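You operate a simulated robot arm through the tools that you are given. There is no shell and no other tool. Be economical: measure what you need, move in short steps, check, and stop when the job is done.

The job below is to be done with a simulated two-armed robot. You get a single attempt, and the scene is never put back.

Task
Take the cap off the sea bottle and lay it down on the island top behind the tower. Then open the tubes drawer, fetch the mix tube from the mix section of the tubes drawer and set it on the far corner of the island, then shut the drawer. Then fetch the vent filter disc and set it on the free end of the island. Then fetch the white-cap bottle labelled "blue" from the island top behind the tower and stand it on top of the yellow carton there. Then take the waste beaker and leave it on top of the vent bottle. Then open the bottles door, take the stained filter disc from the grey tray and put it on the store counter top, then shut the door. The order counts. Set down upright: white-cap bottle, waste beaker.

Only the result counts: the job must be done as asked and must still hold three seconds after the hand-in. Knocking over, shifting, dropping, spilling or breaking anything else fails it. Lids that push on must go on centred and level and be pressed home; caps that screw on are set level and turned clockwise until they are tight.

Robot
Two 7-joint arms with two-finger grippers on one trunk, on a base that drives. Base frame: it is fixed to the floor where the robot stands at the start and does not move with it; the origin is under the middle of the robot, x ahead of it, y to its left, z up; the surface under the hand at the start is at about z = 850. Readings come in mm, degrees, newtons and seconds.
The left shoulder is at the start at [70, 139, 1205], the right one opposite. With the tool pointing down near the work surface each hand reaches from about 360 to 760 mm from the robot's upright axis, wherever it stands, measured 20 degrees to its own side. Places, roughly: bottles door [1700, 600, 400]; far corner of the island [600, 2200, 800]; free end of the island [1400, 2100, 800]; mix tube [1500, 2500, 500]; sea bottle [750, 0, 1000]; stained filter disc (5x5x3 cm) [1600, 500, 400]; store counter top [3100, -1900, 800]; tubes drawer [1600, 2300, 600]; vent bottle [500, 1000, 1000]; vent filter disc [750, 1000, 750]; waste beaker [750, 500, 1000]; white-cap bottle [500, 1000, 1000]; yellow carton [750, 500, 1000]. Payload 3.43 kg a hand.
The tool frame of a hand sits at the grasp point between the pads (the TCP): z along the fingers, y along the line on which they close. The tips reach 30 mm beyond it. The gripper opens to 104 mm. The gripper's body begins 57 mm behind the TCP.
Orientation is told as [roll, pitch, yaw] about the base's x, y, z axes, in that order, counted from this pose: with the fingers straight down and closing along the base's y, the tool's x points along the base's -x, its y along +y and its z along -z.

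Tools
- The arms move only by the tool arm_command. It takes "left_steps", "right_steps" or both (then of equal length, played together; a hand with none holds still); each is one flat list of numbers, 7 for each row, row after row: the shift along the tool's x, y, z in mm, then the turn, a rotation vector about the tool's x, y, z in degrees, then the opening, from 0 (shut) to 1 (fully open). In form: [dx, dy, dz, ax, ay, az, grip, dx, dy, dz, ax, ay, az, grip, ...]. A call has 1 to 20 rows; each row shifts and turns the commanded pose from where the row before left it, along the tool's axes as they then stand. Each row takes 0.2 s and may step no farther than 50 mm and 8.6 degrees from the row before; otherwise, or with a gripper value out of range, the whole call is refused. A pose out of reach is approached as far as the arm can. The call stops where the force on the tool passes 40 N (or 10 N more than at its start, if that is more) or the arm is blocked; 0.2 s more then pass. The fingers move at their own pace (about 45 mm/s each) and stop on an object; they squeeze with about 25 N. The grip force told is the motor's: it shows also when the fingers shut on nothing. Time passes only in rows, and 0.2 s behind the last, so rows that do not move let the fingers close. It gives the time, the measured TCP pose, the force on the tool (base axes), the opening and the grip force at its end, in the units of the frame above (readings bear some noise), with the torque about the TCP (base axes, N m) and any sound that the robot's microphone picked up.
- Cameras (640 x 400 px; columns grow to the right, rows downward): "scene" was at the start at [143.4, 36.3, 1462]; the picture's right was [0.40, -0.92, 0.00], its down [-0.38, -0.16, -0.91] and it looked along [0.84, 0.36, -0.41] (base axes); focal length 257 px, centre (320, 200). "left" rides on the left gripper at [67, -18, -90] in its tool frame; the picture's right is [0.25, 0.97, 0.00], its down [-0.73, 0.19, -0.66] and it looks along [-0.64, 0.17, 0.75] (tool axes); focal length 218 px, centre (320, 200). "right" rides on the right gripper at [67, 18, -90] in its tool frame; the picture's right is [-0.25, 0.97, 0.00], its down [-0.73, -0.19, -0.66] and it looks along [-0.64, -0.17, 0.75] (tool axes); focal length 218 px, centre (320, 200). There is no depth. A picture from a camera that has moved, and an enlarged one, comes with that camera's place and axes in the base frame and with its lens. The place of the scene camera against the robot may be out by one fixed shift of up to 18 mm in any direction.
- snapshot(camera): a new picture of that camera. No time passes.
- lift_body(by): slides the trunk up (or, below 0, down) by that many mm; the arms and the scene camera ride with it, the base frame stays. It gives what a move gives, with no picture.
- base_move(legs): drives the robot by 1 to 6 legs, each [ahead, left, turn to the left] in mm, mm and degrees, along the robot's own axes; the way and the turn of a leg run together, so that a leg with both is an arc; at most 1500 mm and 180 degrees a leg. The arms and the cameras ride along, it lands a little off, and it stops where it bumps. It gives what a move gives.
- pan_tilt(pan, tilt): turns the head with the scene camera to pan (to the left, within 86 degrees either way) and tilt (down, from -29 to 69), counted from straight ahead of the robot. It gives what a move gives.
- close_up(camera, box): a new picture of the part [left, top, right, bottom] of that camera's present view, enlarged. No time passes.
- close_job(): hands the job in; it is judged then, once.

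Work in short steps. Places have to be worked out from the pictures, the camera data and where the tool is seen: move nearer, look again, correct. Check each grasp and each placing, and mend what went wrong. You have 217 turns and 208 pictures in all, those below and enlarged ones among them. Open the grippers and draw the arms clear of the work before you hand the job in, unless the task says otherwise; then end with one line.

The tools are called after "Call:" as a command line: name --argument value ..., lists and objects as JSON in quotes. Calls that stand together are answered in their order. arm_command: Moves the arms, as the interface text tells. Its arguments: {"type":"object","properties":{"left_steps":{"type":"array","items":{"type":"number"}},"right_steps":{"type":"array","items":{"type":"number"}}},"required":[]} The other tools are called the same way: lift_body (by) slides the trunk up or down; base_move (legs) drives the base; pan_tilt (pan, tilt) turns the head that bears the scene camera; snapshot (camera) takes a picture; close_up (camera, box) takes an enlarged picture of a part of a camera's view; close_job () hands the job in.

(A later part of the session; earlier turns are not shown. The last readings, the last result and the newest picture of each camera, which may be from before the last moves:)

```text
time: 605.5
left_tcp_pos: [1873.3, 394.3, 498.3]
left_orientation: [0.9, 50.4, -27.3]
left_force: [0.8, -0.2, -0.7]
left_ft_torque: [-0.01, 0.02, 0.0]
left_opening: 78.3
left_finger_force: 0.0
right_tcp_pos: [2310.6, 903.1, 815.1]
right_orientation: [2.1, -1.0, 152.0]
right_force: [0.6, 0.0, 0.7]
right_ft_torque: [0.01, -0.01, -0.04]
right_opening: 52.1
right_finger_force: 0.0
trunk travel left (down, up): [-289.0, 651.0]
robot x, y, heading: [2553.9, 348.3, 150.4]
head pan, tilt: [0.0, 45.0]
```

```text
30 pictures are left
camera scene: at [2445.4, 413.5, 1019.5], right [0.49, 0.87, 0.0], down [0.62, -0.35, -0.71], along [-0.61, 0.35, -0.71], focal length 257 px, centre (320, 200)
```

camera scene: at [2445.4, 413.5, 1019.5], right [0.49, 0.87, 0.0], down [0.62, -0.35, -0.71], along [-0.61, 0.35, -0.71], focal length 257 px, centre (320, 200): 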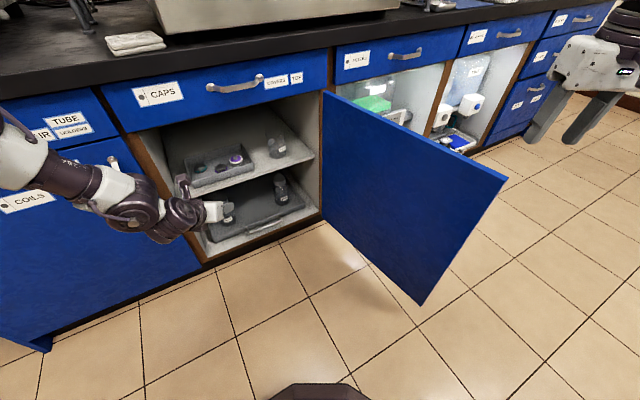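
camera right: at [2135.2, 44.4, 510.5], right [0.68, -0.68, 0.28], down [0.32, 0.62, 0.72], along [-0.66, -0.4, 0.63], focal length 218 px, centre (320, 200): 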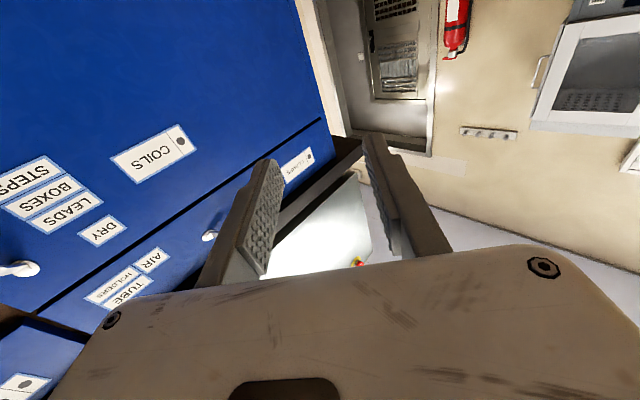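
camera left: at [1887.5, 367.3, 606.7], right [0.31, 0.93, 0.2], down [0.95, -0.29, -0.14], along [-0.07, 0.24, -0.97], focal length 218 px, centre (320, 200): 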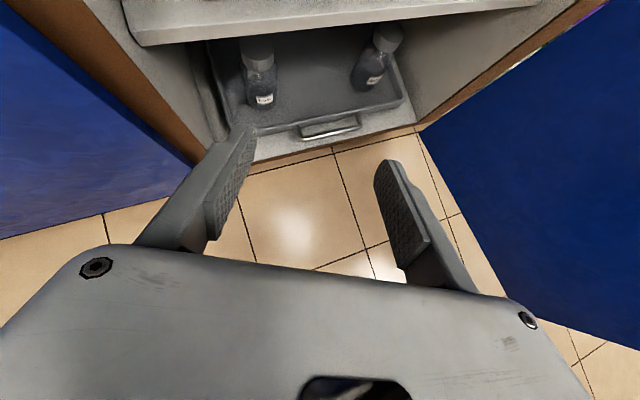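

Shelf top is about z 460, so the disc sits near [1660,527,475]. I move 140 mm further in for a wrist-camera view.

Call:
base_move --legs '[[140, 0, 0]]'

Call:
snapshot --camera "left"

```text
time: 606.8
left_tcp_pos: [1751.6, 465.2, 498.0]
left_orientation: [0.8, 50.4, -27.5]
left_force: [0.6, 0.4, -0.3]
left_ft_torque: [-0.03, 0.04, -0.01]
left_opening: 77.9
left_finger_force: 0.1
right_tcp_pos: [2188.9, 971.9, 813.0]
right_orientation: [2.0, -0.8, 151.8]
right_force: [-0.6, 0.6, -0.1]
right_ft_torque: [-0.01, 0.04, -0.01]
right_opening: 51.8
right_finger_force: 0.0
trunk travel left (down, up): [-289.0, 651.0]
robot x, y, heading: [2430.3, 414.5, 150.3]
head pan, tilt: [0.0, 45.0]
```

```text
29 pictures are left
camera left: at [1765.6, 438.1, 606.4], right [0.31, 0.93, 0.2], down [0.95, -0.29, -0.14], along [-0.07, 0.24, -0.97], focal length 218 px, centre (320, 200)
```

left: 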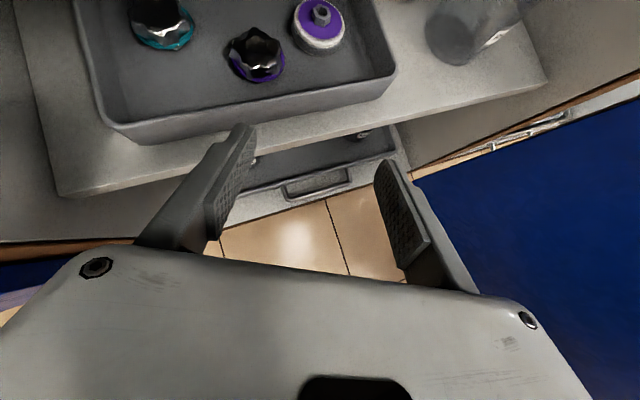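

The stained disc (white with purple top) is at about [1614,524], rim z≈450; a purple plug lies beside it. To clear the plug I turn the left hand to point straight along -x, with a smaller opening.

Call:
arm_command --left_steps '[0, 0, 0, 5.3, 0, -4.4, 0.58, 0, 0, 0, 5.3, 0, -4.4, 0.58, 0, 0, 0, 5.3, 0, -4.4, 0.58, 0, 0, 0, 5.3, 0, -4.4, 0.58, 0, 0, 0, 0, 0, 0, 0.58]'

Call:
snapshot --camera "left"

```text
time: 608.0
left_tcp_pos: [1747.0, 419.6, 544.4]
left_orientation: [1.0, 50.0, 0.2]
left_force: [-0.1, -0.2, 1.0]
left_ft_torque: [0.01, 0.01, -0.01]
left_opening: 60.3
left_finger_force: 0.0
left hand out of reach, approached as far as the arm can: row 1, 2, 3, 4
right_tcp_pos: [2188.0, 970.9, 814.6]
right_orientation: [2.1, -0.9, 151.8]
right_force: [-0.2, -0.4, -0.6]
right_ft_torque: [0.01, 0.0, -0.01]
right_opening: 51.8
right_finger_force: 0.0
trunk travel left (down, up): [-289.0, 651.0]
robot x, y, heading: [2432.2, 416.5, 150.4]
head pan, tilt: [0.0, 45.0]
```

```text
28 pictures are left
camera left: at [1772.3, 402.2, 653.5], right [-0.15, 0.97, 0.21], down [0.97, 0.18, -0.13], along [-0.17, 0.18, -0.97], focal length 218 px, centre (320, 200)
```

left: 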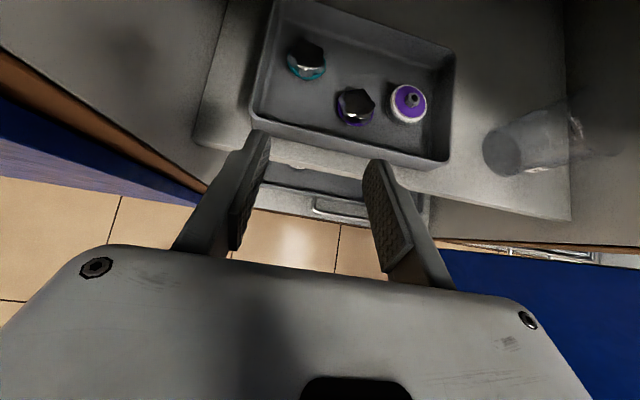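

Both rays agree on the disc at about [1608,526,447]. I bring the hand over it by base and check closer.

Call:
base_move --legs '[[138, -38, 0]]'

Call:
snapshot --camera "left"

```text
time: 609.4
left_tcp_pos: [1665.3, 502.2, 540.6]
left_orientation: [0.3, 49.3, -0.4]
left_force: [0.7, 1.2, 0.2]
left_ft_torque: [-0.02, 0.02, 0.0]
left_opening: 60.3
left_finger_force: 0.0
right_tcp_pos: [2095.6, 1061.2, 815.9]
right_orientation: [2.3, -1.3, 152.5]
right_force: [-0.4, 0.3, -0.2]
right_ft_torque: [-0.04, 0.01, 0.03]
right_opening: 52.1
right_finger_force: 0.1
trunk travel left (down, up): [-289.0, 651.0]
robot x, y, heading: [2334.5, 511.4, 151.0]
head pan, tilt: [0.0, 45.0]
stopped in leg 1: the robot was blocked; the commanded pose is now the measured one
```

```text
27 pictures are left
camera left: at [1689.8, 485.8, 651.0], right [-0.15, 0.97, 0.2], down [0.98, 0.18, -0.12], along [-0.15, 0.17, -0.97], focal length 218 px, centre (320, 200)
```

left: 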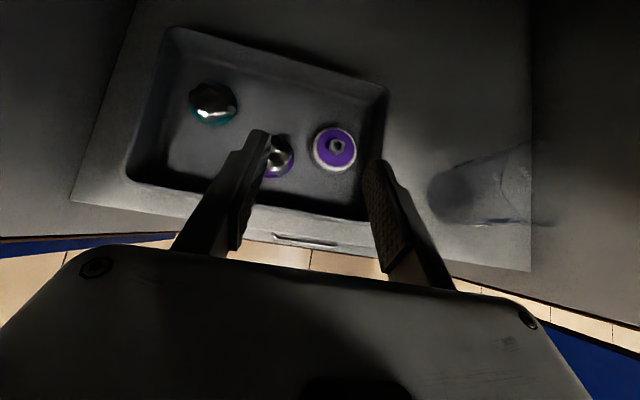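

Triangulation gives the disc at [1600,529], rim z≈440. Something up high blocked, so I lower the trunk 45 mm, go forward 55 mm, and look.

Call:
lift_body --by -45

Call:
base_move --legs '[[57, 0, 0]]'

Call:
snapshot --camera "left"

```text
time: 610.3
left_tcp_pos: [1662.5, 502.8, 491.7]
left_orientation: [-0.1, 48.8, -0.5]
left_force: [0.2, 1.0, 0.3]
left_ft_torque: [0.01, 0.02, 0.0]
left_opening: 60.4
left_finger_force: 0.1
right_tcp_pos: [2090.7, 1062.7, 769.2]
right_orientation: [2.0, -1.0, 152.4]
right_force: [0.9, 0.1, -0.6]
right_ft_torque: [0.0, 0.01, -0.03]
right_opening: 51.9
right_finger_force: 0.0
trunk travel left (down, up): [-244.0, 696.0]
robot x, y, heading: [2339.5, 509.4, 151.1]
head pan, tilt: [0.0, 45.0]
```

```text
time: 611.1
left_tcp_pos: [1654.4, 503.4, 492.5]
left_orientation: [-0.5, 48.7, 0.1]
left_force: [-0.4, -0.1, -0.8]
left_ft_torque: [0.03, 0.01, 0.04]
left_opening: 60.0
left_finger_force: 0.0
right_tcp_pos: [2075.8, 1073.3, 770.5]
right_orientation: [2.4, -1.4, 153.0]
right_force: [-0.2, 0.4, 0.0]
right_ft_torque: [-0.03, -0.03, 0.01]
right_opening: 52.0
right_finger_force: 0.2
trunk travel left (down, up): [-244.0, 696.0]
robot x, y, heading: [2327.5, 525.4, 151.6]
head pan, tilt: [0.0, 45.0]
stopped in leg 1: the robot was blocked; the commanded pose is now the measured one
```

```text
26 pictures are left
camera left: at [1677.2, 487.9, 602.5], right [-0.17, 0.97, 0.18], down [0.97, 0.2, -0.12], along [-0.15, 0.16, -0.98], focal length 218 px, centre (320, 200)
```

left: 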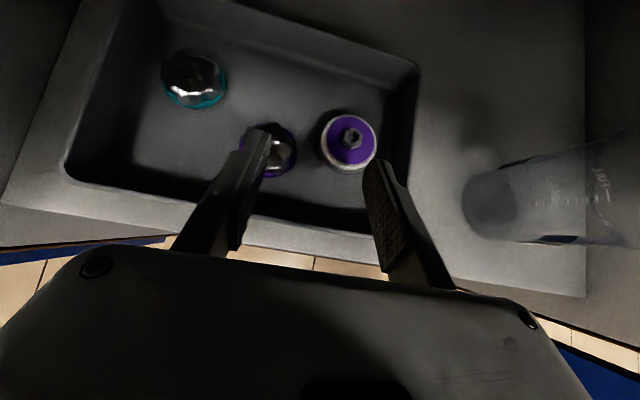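

The wrist probably meets the CAPS handle. I back 20 mm, lower the left hand by arm 30 mm, then go in again.

Call:
base_move --legs '[[-20, 0, -1]]'

Call:
arm_command --left_steps '[-7.6, 4, 6.6, 0, 0, 0, 0.58, -7.6, 4, 6.6, 0, 0, 0, 0.58, -7.6, 4, 6.6, 0, 0, 0, 0.58]'

Call:
base_move --legs '[[55, -6, 0]]'

Call:
snapshot --camera "left"

```text
time: 611.9
left_tcp_pos: [1665.4, 506.8, 483.2]
left_orientation: [-0.4, 48.1, -1.0]
left_force: [0.6, 0.7, 1.1]
left_ft_torque: [0.0, 0.07, -0.01]
left_opening: 60.4
left_finger_force: 0.1
right_tcp_pos: [2097.9, 1065.9, 769.7]
right_orientation: [2.1, -0.9, 151.9]
right_force: [-0.1, 0.5, -0.5]
right_ft_torque: [0.01, 0.02, -0.01]
right_opening: 52.1
right_finger_force: 0.0
trunk travel left (down, up): [-244.0, 696.0]
robot x, y, heading: [2337.5, 511.7, 150.1]
head pan, tilt: [0.0, 45.0]
```

```text
time: 612.7
left_tcp_pos: [1666.8, 507.3, 484.1]
left_orientation: [-0.5, 48.1, -1.1]
left_force: [0.4, 0.1, -0.4]
left_ft_torque: [-0.01, -0.02, -0.01]
left_opening: 60.2
left_finger_force: 0.1
left hand out of reach, approached as far as the arm can: row 1, 2, 3
right_tcp_pos: [2096.5, 1067.3, 769.1]
right_orientation: [2.1, -0.9, 151.9]
right_force: [-0.2, -0.2, 0.3]
right_ft_torque: [0.01, -0.02, 0.0]
right_opening: 51.9
right_finger_force: 0.1
trunk travel left (down, up): [-244.0, 696.0]
robot x, y, heading: [2338.6, 513.6, 150.3]
head pan, tilt: [0.0, 45.0]
```

```text
time: 613.5
left_tcp_pos: [1660.1, 507.1, 484.3]
left_orientation: [-0.6, 48.0, -0.5]
left_force: [-0.1, -0.4, 0.3]
left_ft_torque: [-0.01, 0.01, 0.04]
left_opening: 60.2
left_finger_force: 0.0
right_tcp_pos: [2085.5, 1075.7, 770.6]
right_orientation: [2.3, -1.3, 152.4]
right_force: [-0.6, 0.4, 0.1]
right_ft_torque: [0.0, 0.04, 0.01]
right_opening: 52.0
right_finger_force: 0.0
trunk travel left (down, up): [-244.0, 696.0]
robot x, y, heading: [2328.6, 521.7, 150.6]
head pan, tilt: [0.0, 45.0]
stopped in leg 1: the robot was blocked; the commanded pose is now the measured one
```

```text
25 pictures are left
camera left: at [1681.2, 492.6, 595.6], right [-0.17, 0.97, 0.18], down [0.98, 0.19, -0.1], along [-0.14, 0.16, -0.98], focal length 218 px, centre (320, 200)
```

left: 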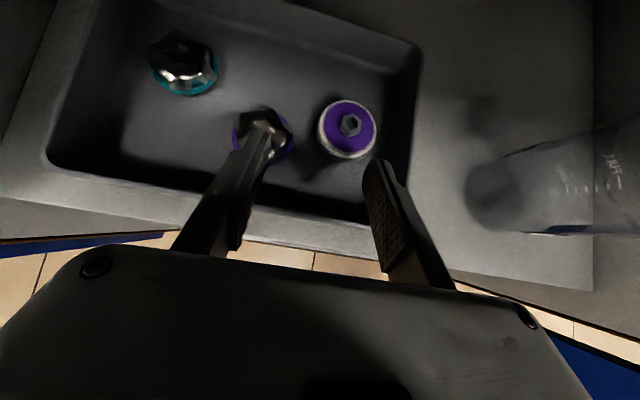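

Blocked at the same base place each time: the base touches the open door. So I back 10 mm and extend the arm itself instead.

Call:
base_move --legs '[[-12, 6, 0]]'

Call:
arm_command --left_steps '[7.5, 6, 8.4, 0, 0, 0, 0.58, 7.5, 6, 8.4, 0, 0, 0, 0.58, 7.5, 6, 8.4, 0, 0, 0, 0.58, 7.5, 6, 8.4, 0, 0, 0, 0.58, 7.5, 6, 8.4, 0, 0, 0, 0.58, 0, 0, 0, 0, 0, 0, 0.58]'

```text
time: 614.3
left_tcp_pos: [1664.3, 497.0, 480.8]
left_orientation: [-0.7, 47.6, -0.6]
left_force: [0.3, 0.5, 0.0]
left_ft_torque: [0.0, 0.02, 0.01]
left_opening: 60.2
left_finger_force: 0.1
right_tcp_pos: [2089.0, 1064.1, 770.0]
right_orientation: [2.1, -1.0, 152.3]
right_force: [1.2, -1.2, -0.1]
right_ft_torque: [0.0, 0.03, -0.01]
right_opening: 52.0
right_finger_force: 0.0
trunk travel left (down, up): [-244.0, 696.0]
robot x, y, heading: [2331.0, 514.5, 150.7]
head pan, tilt: [0.0, 45.0]
```

```text
time: 615.9
left_tcp_pos: [1641.9, 510.7, 478.8]
left_orientation: [-2.2, 44.3, -4.5]
left_force: [-0.7, 0.2, 0.8]
left_ft_torque: [0.0, 0.01, 0.0]
left_opening: 60.0
left_finger_force: 0.0
left hand out of reach, approached as far as the arm can: row 1, 2, 3, 4, 5
right_tcp_pos: [2096.5, 1063.8, 774.6]
right_orientation: [2.3, -1.4, 152.5]
right_force: [-0.5, -0.3, -1.3]
right_ft_torque: [0.01, 0.01, -0.03]
right_opening: 52.2
right_finger_force: 0.1
trunk travel left (down, up): [-244.0, 696.0]
robot x, y, heading: [2337.6, 511.8, 150.6]
head pan, tilt: [0.0, 45.0]
stopped in row 6 (left hand): the arm was blocked; the commanded pose is now the measured one
```

The wrist meets the drawer front at this steep tilt. I'll instead grip the disc by its hub with a flatter hand: raise a little, back out 70 mm, flatten the tilt by 16° and narrow the opening.

Call:
lift_body --by 12

Call:
base_move --legs '[[-75, 0, 0]]'

Call:
arm_command --left_steps '[0, 0, 0, 0, 8, 0, 0.36, 0, 0, 0, 0, 7, 0, 0.36, 12, 0, 21, 0, 0, 0, 0.36, 12, 0, 21, 0, 0, 0, 0.36]'

Call:
snapshot --camera "left"

```text
time: 616.5
left_tcp_pos: [1647.0, 511.2, 477.7]
left_orientation: [-2.8, 43.1, -5.0]
left_force: [-0.4, -1.8, -0.8]
left_ft_torque: [-0.02, -0.01, 0.02]
left_opening: 60.1
left_finger_force: 0.0
right_tcp_pos: [2094.4, 1065.0, 781.1]
right_orientation: [2.2, -1.3, 152.4]
right_force: [1.4, 0.0, -0.6]
right_ft_torque: [-0.03, 0.02, 0.01]
right_opening: 52.0
right_finger_force: 0.1
trunk travel left (down, up): [-256.0, 684.0]
robot x, y, heading: [2337.8, 510.4, 150.7]
head pan, tilt: [0.0, 45.0]
```

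```text
time: 617.5
left_tcp_pos: [1700.6, 476.7, 486.4]
left_orientation: [-2.1, 44.2, -4.2]
left_force: [-0.3, -0.9, 0.5]
left_ft_torque: [-0.05, 0.01, 0.01]
left_opening: 60.5
left_finger_force: 0.0
right_tcp_pos: [2156.9, 1028.7, 781.4]
right_orientation: [2.1, -1.0, 152.2]
right_force: [1.3, -0.9, 0.7]
right_ft_torque: [-0.03, -0.02, 0.0]
right_opening: 51.9
right_finger_force: 0.1
trunk travel left (down, up): [-256.0, 684.0]
robot x, y, heading: [2401.9, 475.1, 150.6]
head pan, tilt: [0.0, 45.0]
```

```text
time: 618.5
left_tcp_pos: [1649.0, 454.3, 512.4]
left_orientation: [-2.7, 59.1, -5.1]
left_force: [0.0, -0.2, -1.0]
left_ft_torque: [-0.03, -0.02, -0.02]
left_opening: 37.5
left_finger_force: 0.0
left hand out of reach, approached as far as the arm can: row 1, 2
right_tcp_pos: [2155.6, 1029.5, 780.3]
right_orientation: [2.0, -1.0, 152.2]
right_force: [-0.2, 0.1, 0.2]
right_ft_torque: [0.02, -0.01, -0.03]
right_opening: 52.0
right_finger_force: 0.2
trunk travel left (down, up): [-256.0, 684.0]
robot x, y, heading: [2398.7, 479.5, 150.7]
head pan, tilt: [0.0, 45.0]
```

```text
24 pictures are left
camera left: at [1690.8, 439.1, 616.3], right [-0.08, 0.98, 0.19], down [0.95, 0.14, -0.29], along [-0.31, 0.16, -0.94], focal length 218 px, centre (320, 200)
```

left: 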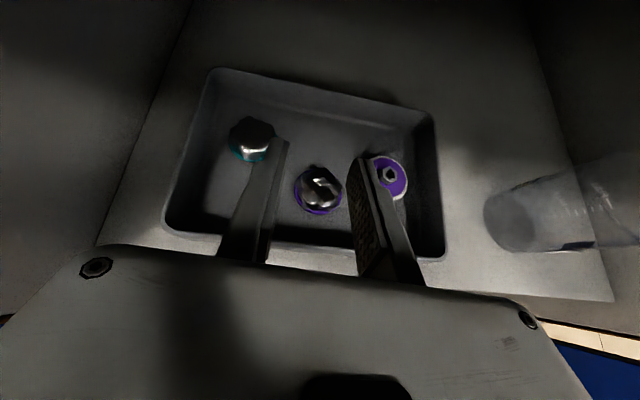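

At this tilt the arm reaches well from a base place clear of the door. The hub is at [1602,530]. I move the hand over by arm, staying above the plugs.

Call:
arm_command --left_steps '[3.5, 18.5, 5.8, 0, 0, 0, 0.36, 3.5, 18.5, 5.8, 0, 0, 0, 0.36, 3.5, 18.5, 5.8, 0, 0, 0, 0.36, 3.5, 18.5, 5.8, 0, 0, 0, 0.36]'

Call:
snapshot --camera "left"

```text
time: 619.5
left_tcp_pos: [1634.4, 488.8, 547.8]
left_orientation: [-2.8, 59.1, -5.3]
left_force: [0.0, 1.0, 0.0]
left_ft_torque: [0.0, 0.0, 0.03]
left_opening: 37.6
left_finger_force: 0.1
left hand out of reach, approached as far as the arm can: row 1, 2, 3, 4
right_tcp_pos: [2155.9, 1029.1, 780.7]
right_orientation: [2.1, -1.0, 152.2]
right_force: [0.0, -0.2, -0.3]
right_ft_torque: [0.02, 0.0, 0.0]
right_opening: 52.1
right_finger_force: 0.1
trunk travel left (down, up): [-256.0, 684.0]
robot x, y, heading: [2397.9, 477.1, 150.6]
head pan, tilt: [0.0, 45.0]
```

```text
23 pictures are left
camera left: at [1676.1, 473.9, 653.0], right [-0.08, 0.98, 0.19], down [0.95, 0.14, -0.29], along [-0.31, 0.16, -0.94], focal length 218 px, centre (320, 200)
```

left: 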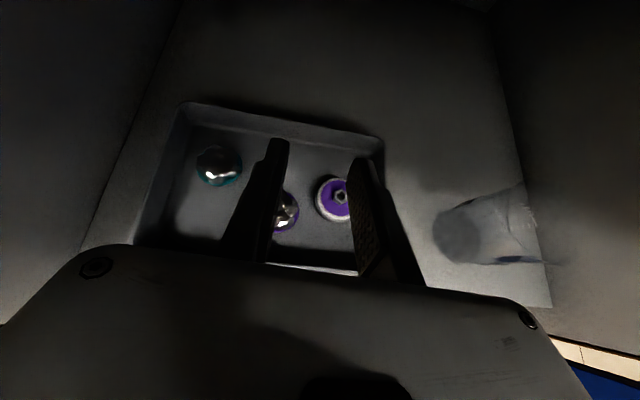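

I shift the base 39 mm in +y (still clear of the door end), then lower the trunk toward the hub.

Call:
base_move --legs '[[29, -28, 0]]'

Call:
lift_body --by -55

Call:
snapshot --camera "left"

```text
time: 620.4
left_tcp_pos: [1630.4, 522.5, 548.1]
left_orientation: [-2.7, 58.9, -5.3]
left_force: [2.5, -4.6, -11.4]
left_ft_torque: [0.87, 0.8, -0.14]
left_opening: 37.3
left_finger_force: 0.1
right_tcp_pos: [2148.8, 1063.1, 784.8]
right_orientation: [2.0, -1.4, 152.3]
right_force: [0.3, 0.3, -0.9]
right_ft_torque: [0.03, 0.0, 0.01]
right_opening: 51.8
right_finger_force: 0.0
trunk travel left (down, up): [-256.0, 684.0]
robot x, y, heading: [2390.4, 513.4, 150.7]
head pan, tilt: [0.0, 45.0]
```

```text
time: 621.4
left_tcp_pos: [1626.9, 525.6, 488.5]
left_orientation: [-3.1, 58.5, -5.7]
left_force: [0.2, 0.0, -0.1]
left_ft_torque: [-0.04, 0.02, 0.02]
left_opening: 37.5
left_finger_force: 0.0
right_tcp_pos: [2143.6, 1066.6, 726.2]
right_orientation: [2.1, -1.1, 152.4]
right_force: [0.2, -0.2, 0.3]
right_ft_torque: [0.02, 0.0, 0.03]
right_opening: 52.0
right_finger_force: 0.1
trunk travel left (down, up): [-201.0, 739.0]
robot x, y, heading: [2387.2, 514.2, 150.7]
head pan, tilt: [0.0, 45.0]
```

```text
22 pictures are left
camera left: at [1668.0, 510.7, 594.1], right [-0.08, 0.98, 0.19], down [0.95, 0.13, -0.28], along [-0.3, 0.16, -0.94], focal length 218 px, centre (320, 200)
```

left: 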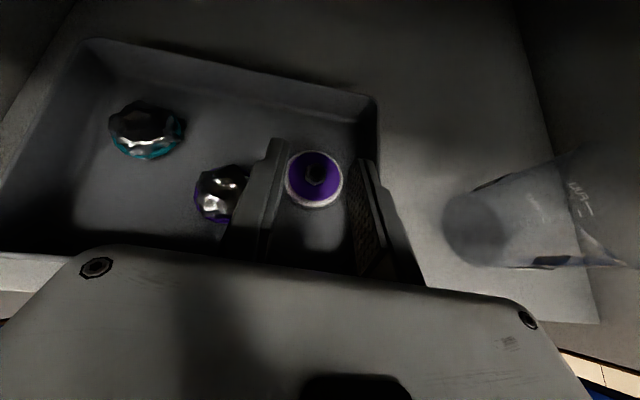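

The hub is between the fingers. I lower in small steps, watching the force.

Call:
lift_body --by -15

Call:
lift_body --by -6

Call:
snapshot --camera "left"

```text
time: 622.0
left_tcp_pos: [1627.2, 525.6, 473.9]
left_orientation: [-3.1, 58.5, -5.7]
left_force: [-0.1, -0.1, 0.1]
left_ft_torque: [-0.01, 0.01, 0.0]
left_opening: 37.6
left_finger_force: 0.2
right_tcp_pos: [2143.5, 1068.6, 710.2]
right_orientation: [2.0, -1.0, 152.3]
right_force: [-0.1, 0.1, -0.2]
right_ft_torque: [-0.03, 0.02, -0.01]
right_opening: 52.2
right_finger_force: 0.0
trunk travel left (down, up): [-186.0, 754.0]
robot x, y, heading: [2391.8, 514.0, 150.8]
head pan, tilt: [0.0, 45.0]
```

```text
time: 622.5
left_tcp_pos: [1627.2, 525.7, 468.0]
left_orientation: [-3.2, 58.4, -5.6]
left_force: [-0.2, -0.1, -0.3]
left_ft_torque: [0.01, 0.0, 0.0]
left_opening: 37.4
left_finger_force: 0.1
right_tcp_pos: [2144.0, 1066.8, 705.4]
right_orientation: [2.1, -1.0, 152.3]
right_force: [-0.3, 0.1, 0.2]
right_ft_torque: [-0.03, 0.0, 0.0]
right_opening: 52.3
right_finger_force: 0.1
trunk travel left (down, up): [-180.0, 760.0]
robot x, y, heading: [2389.8, 516.6, 150.6]
head pan, tilt: [0.0, 45.0]
```

```text
21 pictures are left
camera left: at [1668.0, 510.7, 572.9], right [-0.08, 0.98, 0.19], down [0.95, 0.13, -0.28], along [-0.3, 0.16, -0.94], focal length 218 px, centre (320, 200)
```

left: 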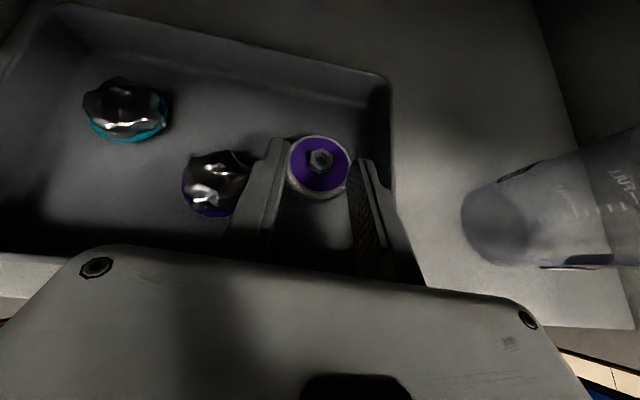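

The rim's apparent size says the disc lies ~20 mm lower than assumed. I creep forward 7 mm and lower further in small steps.

Call:
base_move --legs '[[7, 0, 0]]'

Call:
lift_body --by -8

Call:
lift_body --by -6

Call:
snapshot --camera "left"

```text
time: 623.3
left_tcp_pos: [1621.8, 528.6, 467.9]
left_orientation: [-3.2, 58.4, -5.8]
left_force: [0.3, -0.3, -0.7]
left_ft_torque: [0.02, 0.0, 0.01]
left_opening: 37.4
left_finger_force: 0.2
right_tcp_pos: [2137.7, 1070.1, 705.3]
right_orientation: [2.1, -0.9, 152.3]
right_force: [0.3, 0.2, 0.2]
right_ft_torque: [0.02, -0.02, -0.03]
right_opening: 52.0
right_finger_force: 0.2
trunk travel left (down, up): [-180.0, 760.0]
robot x, y, heading: [2383.3, 518.0, 151.0]
head pan, tilt: [0.0, 45.0]
```

```text
time: 623.8
left_tcp_pos: [1620.5, 529.2, 462.7]
left_orientation: [-2.8, 58.8, -5.6]
left_force: [-2.2, 0.0, 11.5]
left_ft_torque: [0.21, 0.29, 0.0]
left_opening: 36.2
left_finger_force: 0.0
right_tcp_pos: [2138.6, 1070.6, 698.0]
right_orientation: [2.0, -1.0, 152.3]
right_force: [-1.0, -0.3, 0.1]
right_ft_torque: [0.01, 0.0, -0.02]
right_opening: 52.0
right_finger_force: 0.0
trunk travel left (down, up): [-172.0, 768.0]
robot x, y, heading: [2384.4, 522.4, 150.6]
head pan, tilt: [0.0, 45.0]
```

```text
time: 624.4
left_tcp_pos: [1621.3, 529.4, 462.2]
left_orientation: [-2.7, 59.3, -5.3]
left_force: [4.0, 0.8, 35.1]
left_ft_torque: [0.35, 0.09, 0.0]
left_opening: 35.0
left_finger_force: 0.1
right_tcp_pos: [2140.8, 1070.6, 692.4]
right_orientation: [2.3, -1.4, 152.2]
right_force: [-0.2, 0.3, -0.4]
right_ft_torque: [-0.01, -0.01, 0.03]
right_opening: 52.2
right_finger_force: 0.1
trunk travel left (down, up): [-166.0, 774.0]
robot x, y, heading: [2383.8, 522.1, 151.0]
head pan, tilt: [0.0, 45.0]
```

```text
20 pictures are left
camera left: at [1663.2, 514.9, 566.5], right [-0.08, 0.98, 0.19], down [0.95, 0.13, -0.3], along [-0.32, 0.16, -0.93], focal length 218 px, centre (320, 200)
```

left: 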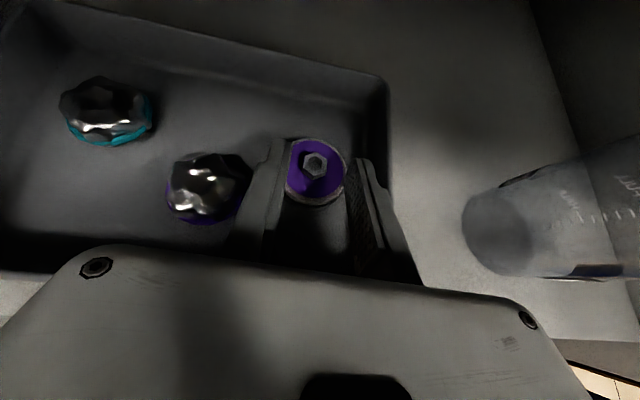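

The fingertips rest on the rim (z≈439), with the hub between them. I ease up 9 mm of trunk and close on the hub.

Call:
lift_body --by 9

Call:
arm_command --left_steps '[0, 0, 0, 0, 0, 0, 0.05, 0, 0, 0, 0, 0, 0, 0, 0, 0, 0, 0, 0, 0, 0, 0, 0, 0, 0, 0, 0, 0]'

Call:
snapshot --camera "left"

```text
time: 625.0
left_tcp_pos: [1622.3, 528.5, 463.2]
left_orientation: [-3.3, 58.3, -5.8]
left_force: [-1.8, 1.6, 15.1]
left_ft_torque: [0.33, 0.42, 0.04]
left_opening: 37.0
left_finger_force: 0.1
right_tcp_pos: [2139.2, 1072.0, 700.6]
right_orientation: [2.2, -1.2, 152.3]
right_force: [0.2, -0.2, 0.0]
right_ft_torque: [0.0, 0.01, 0.01]
right_opening: 52.0
right_finger_force: 0.0
trunk travel left (down, up): [-175.0, 765.0]
robot x, y, heading: [2384.2, 515.7, 150.7]
head pan, tilt: [0.0, 45.0]
```

```text
time: 626.0
left_tcp_pos: [1622.5, 528.4, 462.9]
left_orientation: [-3.3, 58.3, -5.8]
left_force: [-0.1, -0.6, 2.3]
left_ft_torque: [0.0, 0.0, 0.01]
left_opening: 14.8
left_finger_force: 25.4
right_tcp_pos: [2138.4, 1070.6, 699.2]
right_orientation: [2.1, -1.0, 152.3]
right_force: [-0.3, 0.4, 0.2]
right_ft_torque: [-0.01, 0.0, 0.02]
right_opening: 51.8
right_finger_force: 0.0
trunk travel left (down, up): [-175.0, 765.0]
robot x, y, heading: [2379.7, 523.1, 150.7]
head pan, tilt: [0.0, 45.0]
```

```text
19 pictures are left
camera left: at [1662.0, 514.1, 567.0], right [-0.08, 0.98, 0.19], down [0.95, 0.13, -0.28], along [-0.3, 0.15, -0.94], focal length 218 px, centre (320, 200)
```

left: 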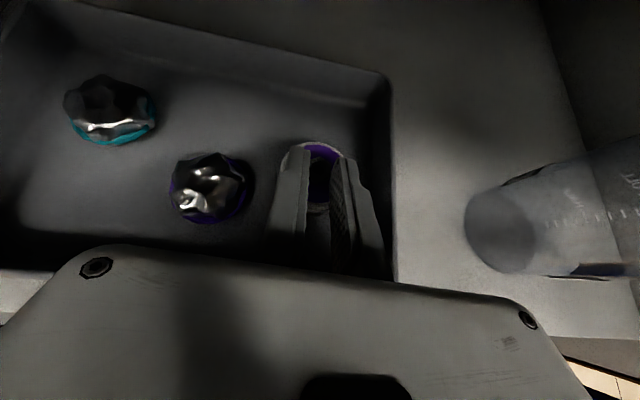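

Hub gripped (14.8 mm). I lift 45 mm and check.

Call:
lift_body --by 20

Call:
lift_body --by 27

Call:
snapshot --camera "left"

```text
time: 626.6
left_tcp_pos: [1622.0, 528.6, 481.6]
left_orientation: [-3.2, 58.4, -5.8]
left_force: [0.1, 0.2, -0.2]
left_ft_torque: [0.04, -0.03, 0.01]
left_opening: 14.5
left_finger_force: 25.2
right_tcp_pos: [2138.2, 1071.0, 719.9]
right_orientation: [2.1, -1.0, 152.3]
right_force: [-0.7, 0.1, -0.4]
right_ft_torque: [0.02, -0.03, 0.0]
right_opening: 51.7
right_finger_force: 0.0
trunk travel left (down, up): [-195.0, 745.0]
robot x, y, heading: [2383.1, 516.7, 150.6]
head pan, tilt: [0.0, 45.0]
```

```text
time: 627.4
left_tcp_pos: [1620.0, 528.7, 508.6]
left_orientation: [-3.2, 58.5, -5.8]
left_force: [0.9, -0.9, -0.2]
left_ft_torque: [0.02, 0.02, -0.02]
left_opening: 14.7
left_finger_force: 25.6
right_tcp_pos: [2137.7, 1069.9, 746.4]
right_orientation: [2.1, -1.1, 152.3]
right_force: [1.2, 0.2, -1.0]
right_ft_torque: [0.02, 0.02, -0.02]
right_opening: 52.1
right_finger_force: 0.1
trunk travel left (down, up): [-222.0, 718.0]
robot x, y, heading: [2385.4, 520.9, 151.0]
head pan, tilt: [0.0, 45.0]
```

```text
18 pictures are left
camera left: at [1661.5, 514.3, 614.5], right [-0.08, 0.98, 0.19], down [0.95, 0.13, -0.28], along [-0.3, 0.16, -0.94], focal length 218 px, centre (320, 200)
```

left: 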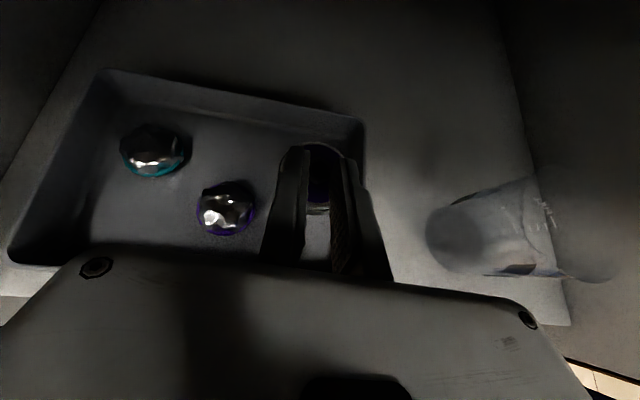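

The disc is held. I back out, raise the trunk, turn toward -y and drive to the store counter.

Call:
base_move --legs '[[-380, 0, 0]]'

Call:
lift_body --by 400

Call:
base_move --legs '[[0, 0, 119], [1250, 0, 0]]'

Call:
pan_tilt --pan 10 --tilt 35

Call:
snapshot --camera "scene"

```text
time: 629.8
left_tcp_pos: [1953.1, 342.1, 509.8]
left_orientation: [-3.1, 58.5, -5.6]
left_force: [-1.0, -0.3, -0.2]
left_ft_torque: [-0.02, -0.01, 0.01]
left_opening: 14.6
left_finger_force: 24.9
right_tcp_pos: [2467.3, 885.3, 747.2]
right_orientation: [2.1, -1.0, 152.5]
right_force: [0.0, 0.2, -0.2]
right_ft_torque: [-0.03, 0.02, -0.01]
right_opening: 52.2
right_finger_force: 0.1
trunk travel left (down, up): [-222.0, 718.0]
robot x, y, heading: [2713.3, 333.9, 151.1]
head pan, tilt: [0.0, 45.0]
```

```text
time: 633.6
left_tcp_pos: [1952.6, 342.5, 909.3]
left_orientation: [-3.1, 58.4, -5.7]
left_force: [0.3, 0.2, -0.8]
left_ft_torque: [-0.03, -0.01, -0.01]
left_opening: 13.2
left_finger_force: 24.7
right_tcp_pos: [2467.2, 884.4, 1146.6]
right_orientation: [2.1, -1.0, 152.6]
right_force: [-0.1, -0.5, 0.2]
right_ft_torque: [-0.01, 0.0, -0.03]
right_opening: 52.1
right_finger_force: 0.1
trunk travel left (down, up): [-622.0, 318.0]
robot x, y, heading: [2716.6, 332.9, 151.0]
head pan, tilt: [0.0, 45.0]
```

```text
time: 644.8
left_tcp_pos: [3044.7, -1581.5, 909.6]
left_orientation: [-3.1, 58.5, 112.1]
left_force: [0.1, 0.0, 0.7]
left_ft_torque: [-0.01, 0.03, 0.01]
left_opening: 0.0
left_finger_force: 25.4
right_tcp_pos: [2324.2, -1380.0, 1146.9]
right_orientation: [2.1, -1.0, -89.7]
right_force: [-0.2, 0.5, 0.0]
right_ft_torque: [-0.03, -0.01, 0.0]
right_opening: 52.0
right_finger_force: 0.0
trunk travel left (down, up): [-622.0, 318.0]
robot x, y, heading: [2695.4, -905.4, -91.4]
head pan, tilt: [0.0, 45.0]
```

```text
time: 645.5
left_tcp_pos: [3045.0, -1581.9, 909.2]
left_orientation: [-3.0, 58.4, 112.2]
left_force: [0.3, -0.3, -0.5]
left_ft_torque: [-0.04, 0.01, 0.0]
left_opening: 0.0
left_finger_force: 24.8
right_tcp_pos: [2323.9, -1378.0, 1147.5]
right_orientation: [2.1, -1.0, -89.7]
right_force: [0.6, 0.3, 0.2]
right_ft_torque: [0.01, 0.0, 0.01]
right_opening: 52.1
right_finger_force: 0.1
trunk travel left (down, up): [-622.0, 318.0]
robot x, y, heading: [2694.8, -901.8, -91.3]
head pan, tilt: [10.0, 35.0]
```

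```text
17 pictures are left
camera scene: at [2717.6, -1041.6, 1367.2], right [-0.99, -0.15, 0.0], down [-0.09, 0.57, -0.82], along [0.12, -0.81, -0.57], focal length 257 px, centre (320, 200)
```

scene: 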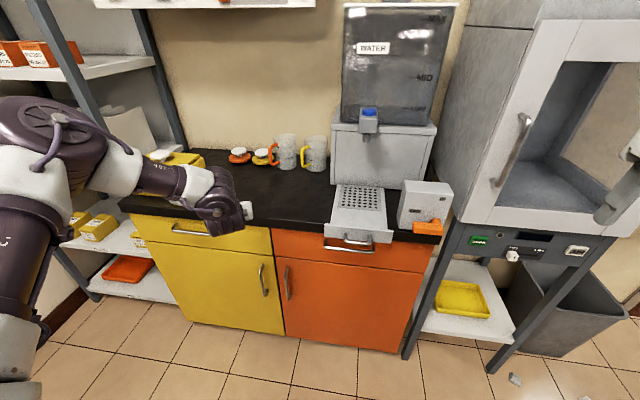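

The disc slipped out of the grip on the way. I turn round to find it on the floor.

Call:
base_move --legs '[[0, 0, -160]]'

Call:
pan_tilt --pan 0 --tilt 40

Call:
snapshot --camera "scene"

```text
time: 648.2
left_tcp_pos: [2583.3, -1657.9, 909.0]
left_orientation: [-6.3, 58.4, 73.9]
left_force: [0.7, -1.0, 0.3]
left_ft_torque: [0.02, -0.03, 0.16]
left_opening: 0.1
left_finger_force: 24.7
right_tcp_pos: [2115.3, -1062.3, 1146.7]
right_orientation: [2.1, -0.9, -126.4]
right_force: [0.0, 1.7, -0.1]
right_ft_torque: [-0.03, 0.04, -0.02]
right_opening: 51.7
right_finger_force: 0.0
trunk travel left (down, up): [-622.0, 318.0]
robot x, y, heading: [2698.0, -905.4, -127.8]
head pan, tilt: [10.0, 35.0]
stopped in leg 1: the force on the tool passed its limit at 94 N (the readings are from after the stop); the commanded pose is now the measured one
```

```text
time: 648.9
left_tcp_pos: [2583.9, -1659.2, 908.9]
left_orientation: [-6.1, 58.4, 73.9]
left_force: [1.8, 0.3, 0.8]
left_ft_torque: [0.01, 0.0, 0.03]
left_opening: 0.0
left_finger_force: 24.7
right_tcp_pos: [2115.8, -1062.1, 1146.8]
right_orientation: [2.1, -1.1, -126.3]
right_force: [0.0, -1.1, 0.1]
right_ft_torque: [0.0, 0.01, 0.02]
right_opening: 52.0
right_finger_force: 0.0
trunk travel left (down, up): [-622.0, 318.0]
robot x, y, heading: [2693.8, -902.0, -128.2]
head pan, tilt: [0.0, 40.0]
```

```text
16 pictures are left
camera scene: at [2622.5, -1011.2, 1359.8], right [-0.79, 0.61, 0.0], down [0.39, 0.51, -0.77], along [-0.47, -0.6, -0.64], focal length 257 px, centre (320, 200)
```

scene: 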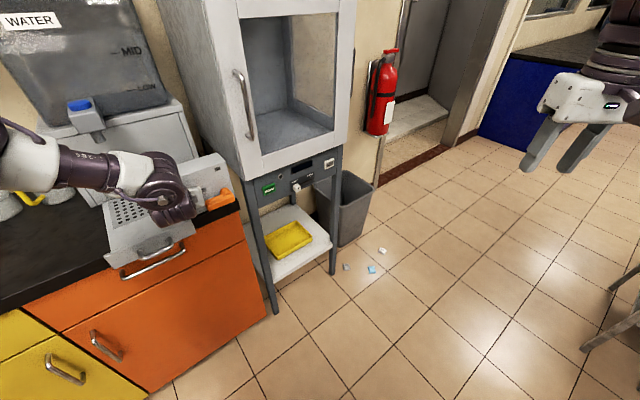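

A counter machine was brushed; I move straight away north first, then turn to search the aisle floor.

Call:
base_move --legs '[[-670, -520, 0], [0, 0, -110]]'

Call:
snapshot --camera "scene"

```text
time: 657.9
left_tcp_pos: [2025.6, 285.5, 908.4]
left_orientation: [-6.3, 58.3, -35.1]
left_force: [-0.5, 0.2, -0.9]
left_ft_torque: [0.03, 0.02, -0.03]
left_opening: 0.0
left_finger_force: 25.2
right_tcp_pos: [2739.7, 535.5, 1146.1]
right_orientation: [2.1, -1.0, 124.7]
right_force: [0.2, 0.2, 0.2]
right_ft_torque: [-0.01, 0.0, 0.02]
right_opening: 52.1
right_finger_force: 0.1
trunk travel left (down, up): [-622.0, 318.0]
robot x, y, heading: [2702.0, -65.5, 123.0]
head pan, tilt: [0.0, 40.0]
```

```text
15 pictures are left
camera scene: at [2636.9, 45.4, 1359.7], right [0.84, 0.55, 0.0], down [0.35, -0.54, -0.77], along [-0.42, 0.64, -0.64], focal length 257 px, centre (320, 200)
```

scene: 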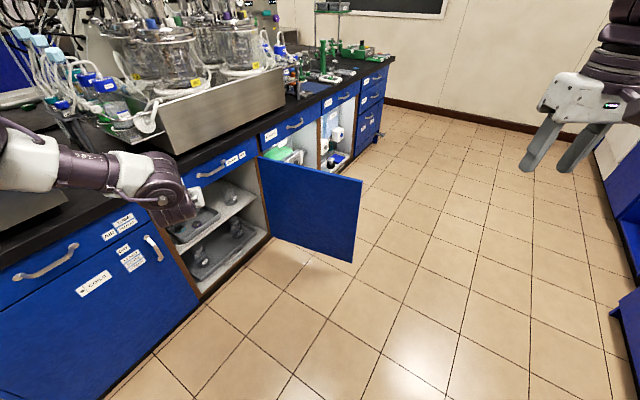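

Not in this part. I look to the south-west side with the head, then toward the south.

Call:
pan_tilt --pan 86 --tilt 50

Call:
snapshot --camera "scene"

Call:
base_move --legs '[[0, 0, 90]]'

Call:
pan_tilt --pan 75 --tilt 42

Call:
snapshot --camera "scene"

```text
time: 659.5
left_tcp_pos: [2025.4, 286.4, 908.5]
left_orientation: [-6.2, 58.2, -35.1]
left_force: [-0.5, -0.6, -0.1]
left_ft_torque: [0.0, -0.06, 0.02]
left_opening: 0.0
left_finger_force: 24.7
right_tcp_pos: [2740.8, 535.1, 1147.4]
right_orientation: [2.2, -0.8, 124.7]
right_force: [0.1, -0.9, -0.5]
right_ft_torque: [0.0, -0.02, -0.01]
right_opening: 52.1
right_finger_force: 0.0
trunk travel left (down, up): [-622.0, 318.0]
robot x, y, heading: [2703.0, -65.9, 122.8]
head pan, tilt: [85.9, 50.0]
```

```text
14 pictures are left
camera scene: at [2616.0, -63.1, 1345.6], right [-0.49, 0.87, 0.0], down [0.67, 0.37, -0.64], along [-0.56, -0.31, -0.77], focal length 257 px, centre (320, 200)
```

scene: 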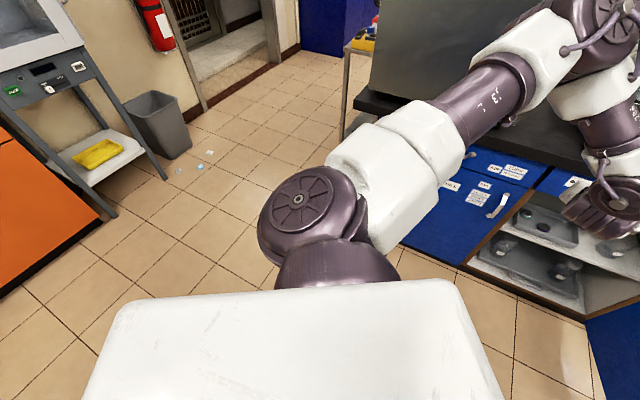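

```text
time: 663.7
left_tcp_pos: [2326.9, -731.7, 908.5]
left_orientation: [-6.2, 58.2, 52.9]
left_force: [-0.2, 0.0, 0.4]
left_ft_torque: [0.01, 0.03, -0.01]
left_opening: 0.0
left_finger_force: 25.2
right_tcp_pos: [2102.4, -6.6, 1147.2]
right_orientation: [2.1, -0.9, -147.2]
right_force: [-0.2, -0.1, 0.1]
right_ft_torque: [-0.01, 0.01, -0.01]
right_opening: 52.0
right_finger_force: 0.1
trunk travel left (down, up): [-622.0, 318.0]
robot x, y, heading: [2703.7, -63.5, -148.6]
head pan, tilt: [85.9, 50.0]
```

```text
time: 664.4
left_tcp_pos: [2327.3, -733.0, 908.4]
left_orientation: [-6.2, 58.3, 52.9]
left_force: [0.2, -0.3, 0.4]
left_ft_torque: [-0.01, -0.01, 0.01]
left_opening: 0.0
left_finger_force: 25.3
right_tcp_pos: [2100.9, -9.6, 1146.5]
right_orientation: [2.2, -1.0, -147.1]
right_force: [0.1, -0.4, 0.5]
right_ft_torque: [-0.03, 0.0, 0.03]
right_opening: 52.2
right_finger_force: 0.1
trunk travel left (down, up): [-622.0, 318.0]
robot x, y, heading: [2705.9, -67.4, -149.0]
head pan, tilt: [75.0, 42.0]
```

```text
13 pictures are left
camera scene: at [2691.1, -174.3, 1356.8], right [-0.96, -0.28, 0.0], down [-0.19, 0.64, -0.74], along [0.21, -0.71, -0.67], focal length 257 px, centre (320, 200)
```

scene: 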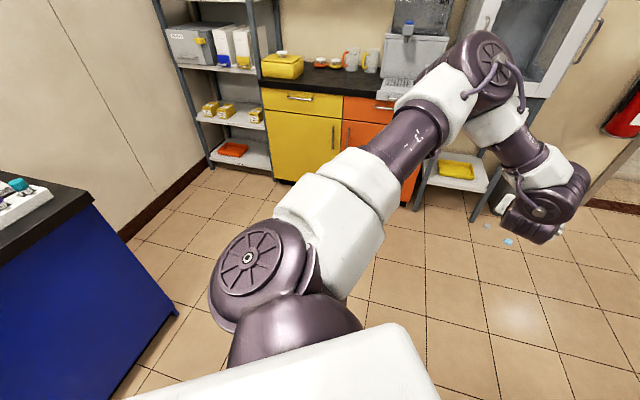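

Much of the floor ahead is hidden by my arm. I face south squarely and look down the aisle.

Call:
base_move --legs '[[0, 0, 59], [-350, 0, 0]]'

Call:
pan_tilt --pan 0 --tilt 50

Call:
snapshot --camera "scene"

```text
time: 669.3
left_tcp_pos: [3076.2, -390.7, 907.4]
left_orientation: [-6.2, 58.3, 111.8]
left_force: [0.4, -0.2, -0.4]
left_ft_torque: [0.02, -0.01, -0.01]
left_opening: 0.0
left_finger_force: 25.8
right_tcp_pos: [2341.2, -208.6, 1146.5]
right_orientation: [2.1, -0.9, -88.4]
right_force: [-0.6, 0.4, 0.0]
right_ft_torque: [0.01, -0.01, 0.0]
right_opening: 52.0
right_finger_force: 0.1
trunk travel left (down, up): [-622.0, 318.0]
robot x, y, heading: [2702.6, 277.0, -90.0]
head pan, tilt: [75.0, 42.0]
```

```text
time: 670.7
left_tcp_pos: [3076.2, -390.8, 908.4]
left_orientation: [-6.2, 58.3, 111.8]
left_force: [-0.6, -0.5, 0.2]
left_ft_torque: [0.02, 0.01, 0.02]
left_opening: 0.1
left_finger_force: 25.2
right_tcp_pos: [2340.9, -209.5, 1145.0]
right_orientation: [2.2, -0.9, -88.4]
right_force: [0.4, 0.8, 0.0]
right_ft_torque: [-0.01, 0.04, -0.01]
right_opening: 52.3
right_finger_force: 0.2
trunk travel left (down, up): [-622.0, 318.0]
robot x, y, heading: [2698.8, 275.0, -90.0]
head pan, tilt: [0.0, 50.0]
```

```text
12 pictures are left
camera scene: at [2710.9, 147.0, 1345.6], right [-1.0, 0.0, 0.0], down [0.0, 0.77, -0.64], along [0.0, -0.64, -0.77], focal length 257 px, centre (320, 200)
```

scene: 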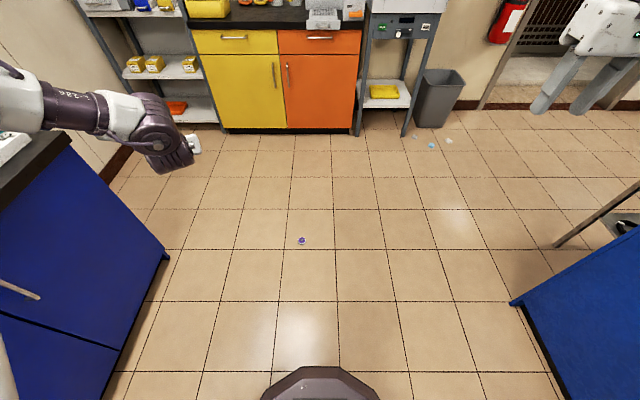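

Found: the disc lies on the floor at about [2823,-645]. I bring the right (tool-down) hand inward, drive up, and lower the trunk.

Call:
arm_command --right_steps '[0, 34, 0, 0, 0, 0, 0.8, 0, 34, 0, 0, 0, 0, 0.8, 0, 34, 0, 0, 0, 0, 0.8, 0, 34, 0, 0, 0, 0, 0.8, 0, 34, 0, 0, 0, 0, 0.8, 0, 34, 0, 0, 0, 0, 0.8]'

Call:
base_move --legs '[[380, 270, 0]]'

Call:
lift_body --by -400

Call:
snapshot --camera "right"

```text
time: 672.1
left_tcp_pos: [3077.7, -390.4, 906.2]
left_orientation: [-6.1, 58.2, 111.9]
left_force: [-0.5, -0.8, 0.1]
left_ft_torque: [0.03, -0.03, 0.03]
left_opening: 0.0
left_finger_force: 24.9
right_tcp_pos: [2547.3, -203.1, 1151.9]
right_orientation: [1.9, -0.9, -88.4]
right_force: [1.1, 0.4, 0.2]
right_ft_torque: [0.01, 0.03, 0.02]
right_opening: 83.2
right_finger_force: 0.0
trunk travel left (down, up): [-622.0, 318.0]
robot x, y, heading: [2701.6, 273.1, -90.1]
head pan, tilt: [0.0, 50.0]
```

```text
time: 674.9
left_tcp_pos: [3332.8, -772.6, 908.2]
left_orientation: [-6.2, 58.3, 111.2]
left_force: [-0.9, -0.1, -0.9]
left_ft_torque: [-0.01, -0.01, -0.02]
left_opening: 0.0
left_finger_force: 25.1
right_tcp_pos: [2805.6, -577.9, 1153.3]
right_orientation: [2.0, -1.0, -89.1]
right_force: [0.2, -0.3, 0.0]
right_ft_torque: [-0.01, -0.06, 0.0]
right_opening: 83.3
right_finger_force: 0.1
trunk travel left (down, up): [-622.0, 318.0]
robot x, y, heading: [2965.9, -103.1, -90.8]
head pan, tilt: [0.0, 50.0]
```

```text
time: 678.7
left_tcp_pos: [3333.3, -773.2, 507.7]
left_orientation: [-6.3, 58.2, 111.0]
left_force: [-1.2, -0.2, -0.6]
left_ft_torque: [0.02, -0.01, 0.04]
left_opening: 0.0
left_finger_force: 24.8
right_tcp_pos: [2806.8, -578.3, 753.7]
right_orientation: [2.1, -1.0, -89.1]
right_force: [-0.1, 0.1, -0.5]
right_ft_torque: [-0.01, -0.02, -0.01]
right_opening: 82.9
right_finger_force: 0.1
trunk travel left (down, up): [-222.0, 718.0]
robot x, y, heading: [2967.6, -105.0, -90.6]
head pan, tilt: [0.0, 50.0]
```

```text
11 pictures are left
camera right: at [2818.2, -510.3, 842.3], right [0.97, -0.24, 0.04], down [-0.2, -0.72, 0.66], along [-0.13, -0.65, -0.75], focal length 218 px, centre (320, 200)
```

right: 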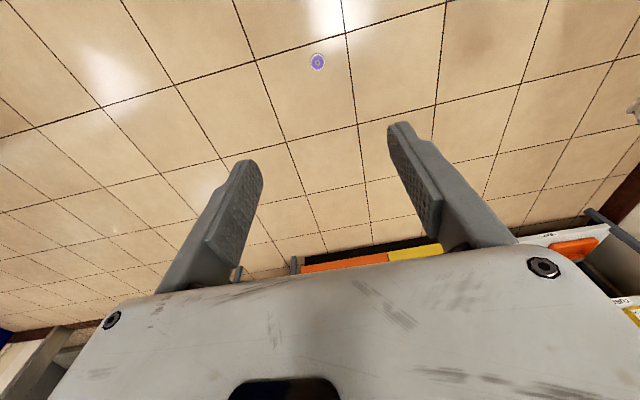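

Disc at [2806,-646]. I lower the trunk fully and reach down.

Call:
lift_body --by -210

Call:
arm_command --right_steps '[-8, 0, 40, 0, 0, 0, 0.8, -8, 0, 40, 0, 0, 0, 0.8, -8, 0, 40, 0, 0, 0, 0.8, -8, 0, 40, 0, 0, 0, 0.8, -8, 0, 40, 0, 0, 0, 0.8, -8, 0, 40, 0, 0, 0, 0.8, -8, 0, 40, 0, 0, 0, 0.8, -8, 0, 40, 0, 0, 0, 0.8, -4, 0, 40, 0, 0, 0, 0.8, 0, 0, 40, 0, 0, 0, 0.8, 0, 0, 0, 0, 0, 0, 0.8]'

Call:
snapshot --camera "right"

```text
time: 681.0
left_tcp_pos: [3333.7, -773.4, 299.2]
left_orientation: [-6.1, 58.3, 111.1]
left_force: [-0.3, 0.0, 0.4]
left_ft_torque: [0.0, 0.02, 0.0]
left_opening: 0.1
left_finger_force: 24.8
right_tcp_pos: [2806.1, -577.8, 543.7]
right_orientation: [2.1, -0.9, -89.0]
right_force: [-0.1, 0.2, 0.1]
right_ft_torque: [0.0, -0.01, -0.04]
right_opening: 83.4
right_finger_force: 0.0
trunk travel left (down, up): [-12.0, 928.0]
robot x, y, heading: [2970.4, -103.2, -90.7]
head pan, tilt: [0.0, 50.0]
```

```text
time: 683.4
left_tcp_pos: [3332.9, -773.8, 298.1]
left_orientation: [-6.2, 58.3, 111.1]
left_force: [-0.2, 0.2, -0.5]
left_ft_torque: [0.02, -0.01, 0.0]
left_opening: 0.1
left_finger_force: 25.1
right_tcp_pos: [2820.9, -652.9, 144.9]
right_orientation: [2.1, -0.9, -89.1]
right_force: [-0.3, 0.6, 0.5]
right_ft_torque: [-0.01, 0.01, 0.01]
right_opening: 83.2
right_finger_force: 0.0
trunk travel left (down, up): [-12.0, 928.0]
robot x, y, heading: [2970.1, -101.6, -90.7]
head pan, tilt: [0.0, 50.0]
```

```text
10 pictures are left
camera right: at [2832.9, -584.4, 234.1], right [0.97, -0.24, 0.04], down [-0.2, -0.72, 0.66], along [-0.13, -0.65, -0.75], focal length 218 px, centre (320, 200)
```

right: 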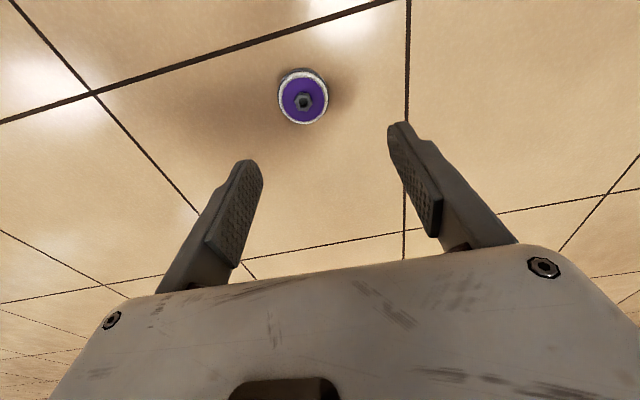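

Call:
arm_command --right_steps '[4, -7, 30, 0, 0, 0, 0.8, 4, -7, 30, 0, 0, 0, 0.8, 0, 0, 25, 0, 0, 0, 0.8, 0, 0, 15, 0, 0, 0, 0.8, 0, 0, 5, 0, 0, 0, 0.8, 0, 0, 0, 0, 0, 0, 0.8]'

Call:
snapshot --camera "right"

```text
time: 684.8
left_tcp_pos: [3332.6, -771.2, 297.1]
left_orientation: [-6.2, 58.2, 111.1]
left_force: [-0.3, -0.8, -0.3]
left_ft_torque: [-0.04, 0.03, -0.03]
left_opening: 0.0
left_finger_force: 24.4
right_tcp_pos: [2810.6, -646.7, 37.4]
right_orientation: [2.1, -0.9, -89.1]
right_force: [-1.0, -0.2, 0.5]
right_ft_torque: [-0.01, 0.0, 0.05]
right_opening: 83.2
right_finger_force: 0.0
trunk travel left (down, up): [-12.0, 928.0]
robot x, y, heading: [2970.6, -103.9, -90.5]
head pan, tilt: [0.0, 50.0]
```

```text
9 pictures are left
camera right: at [2823.6, -578.1, 127.0], right [0.97, -0.24, 0.04], down [-0.2, -0.72, 0.66], along [-0.13, -0.65, -0.75], focal length 218 px, centre (320, 200)
```

right: 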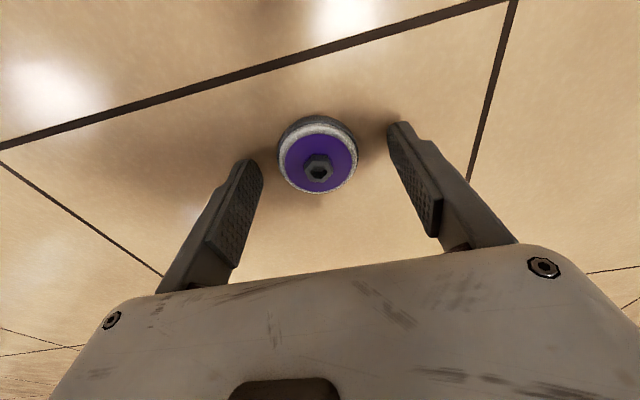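

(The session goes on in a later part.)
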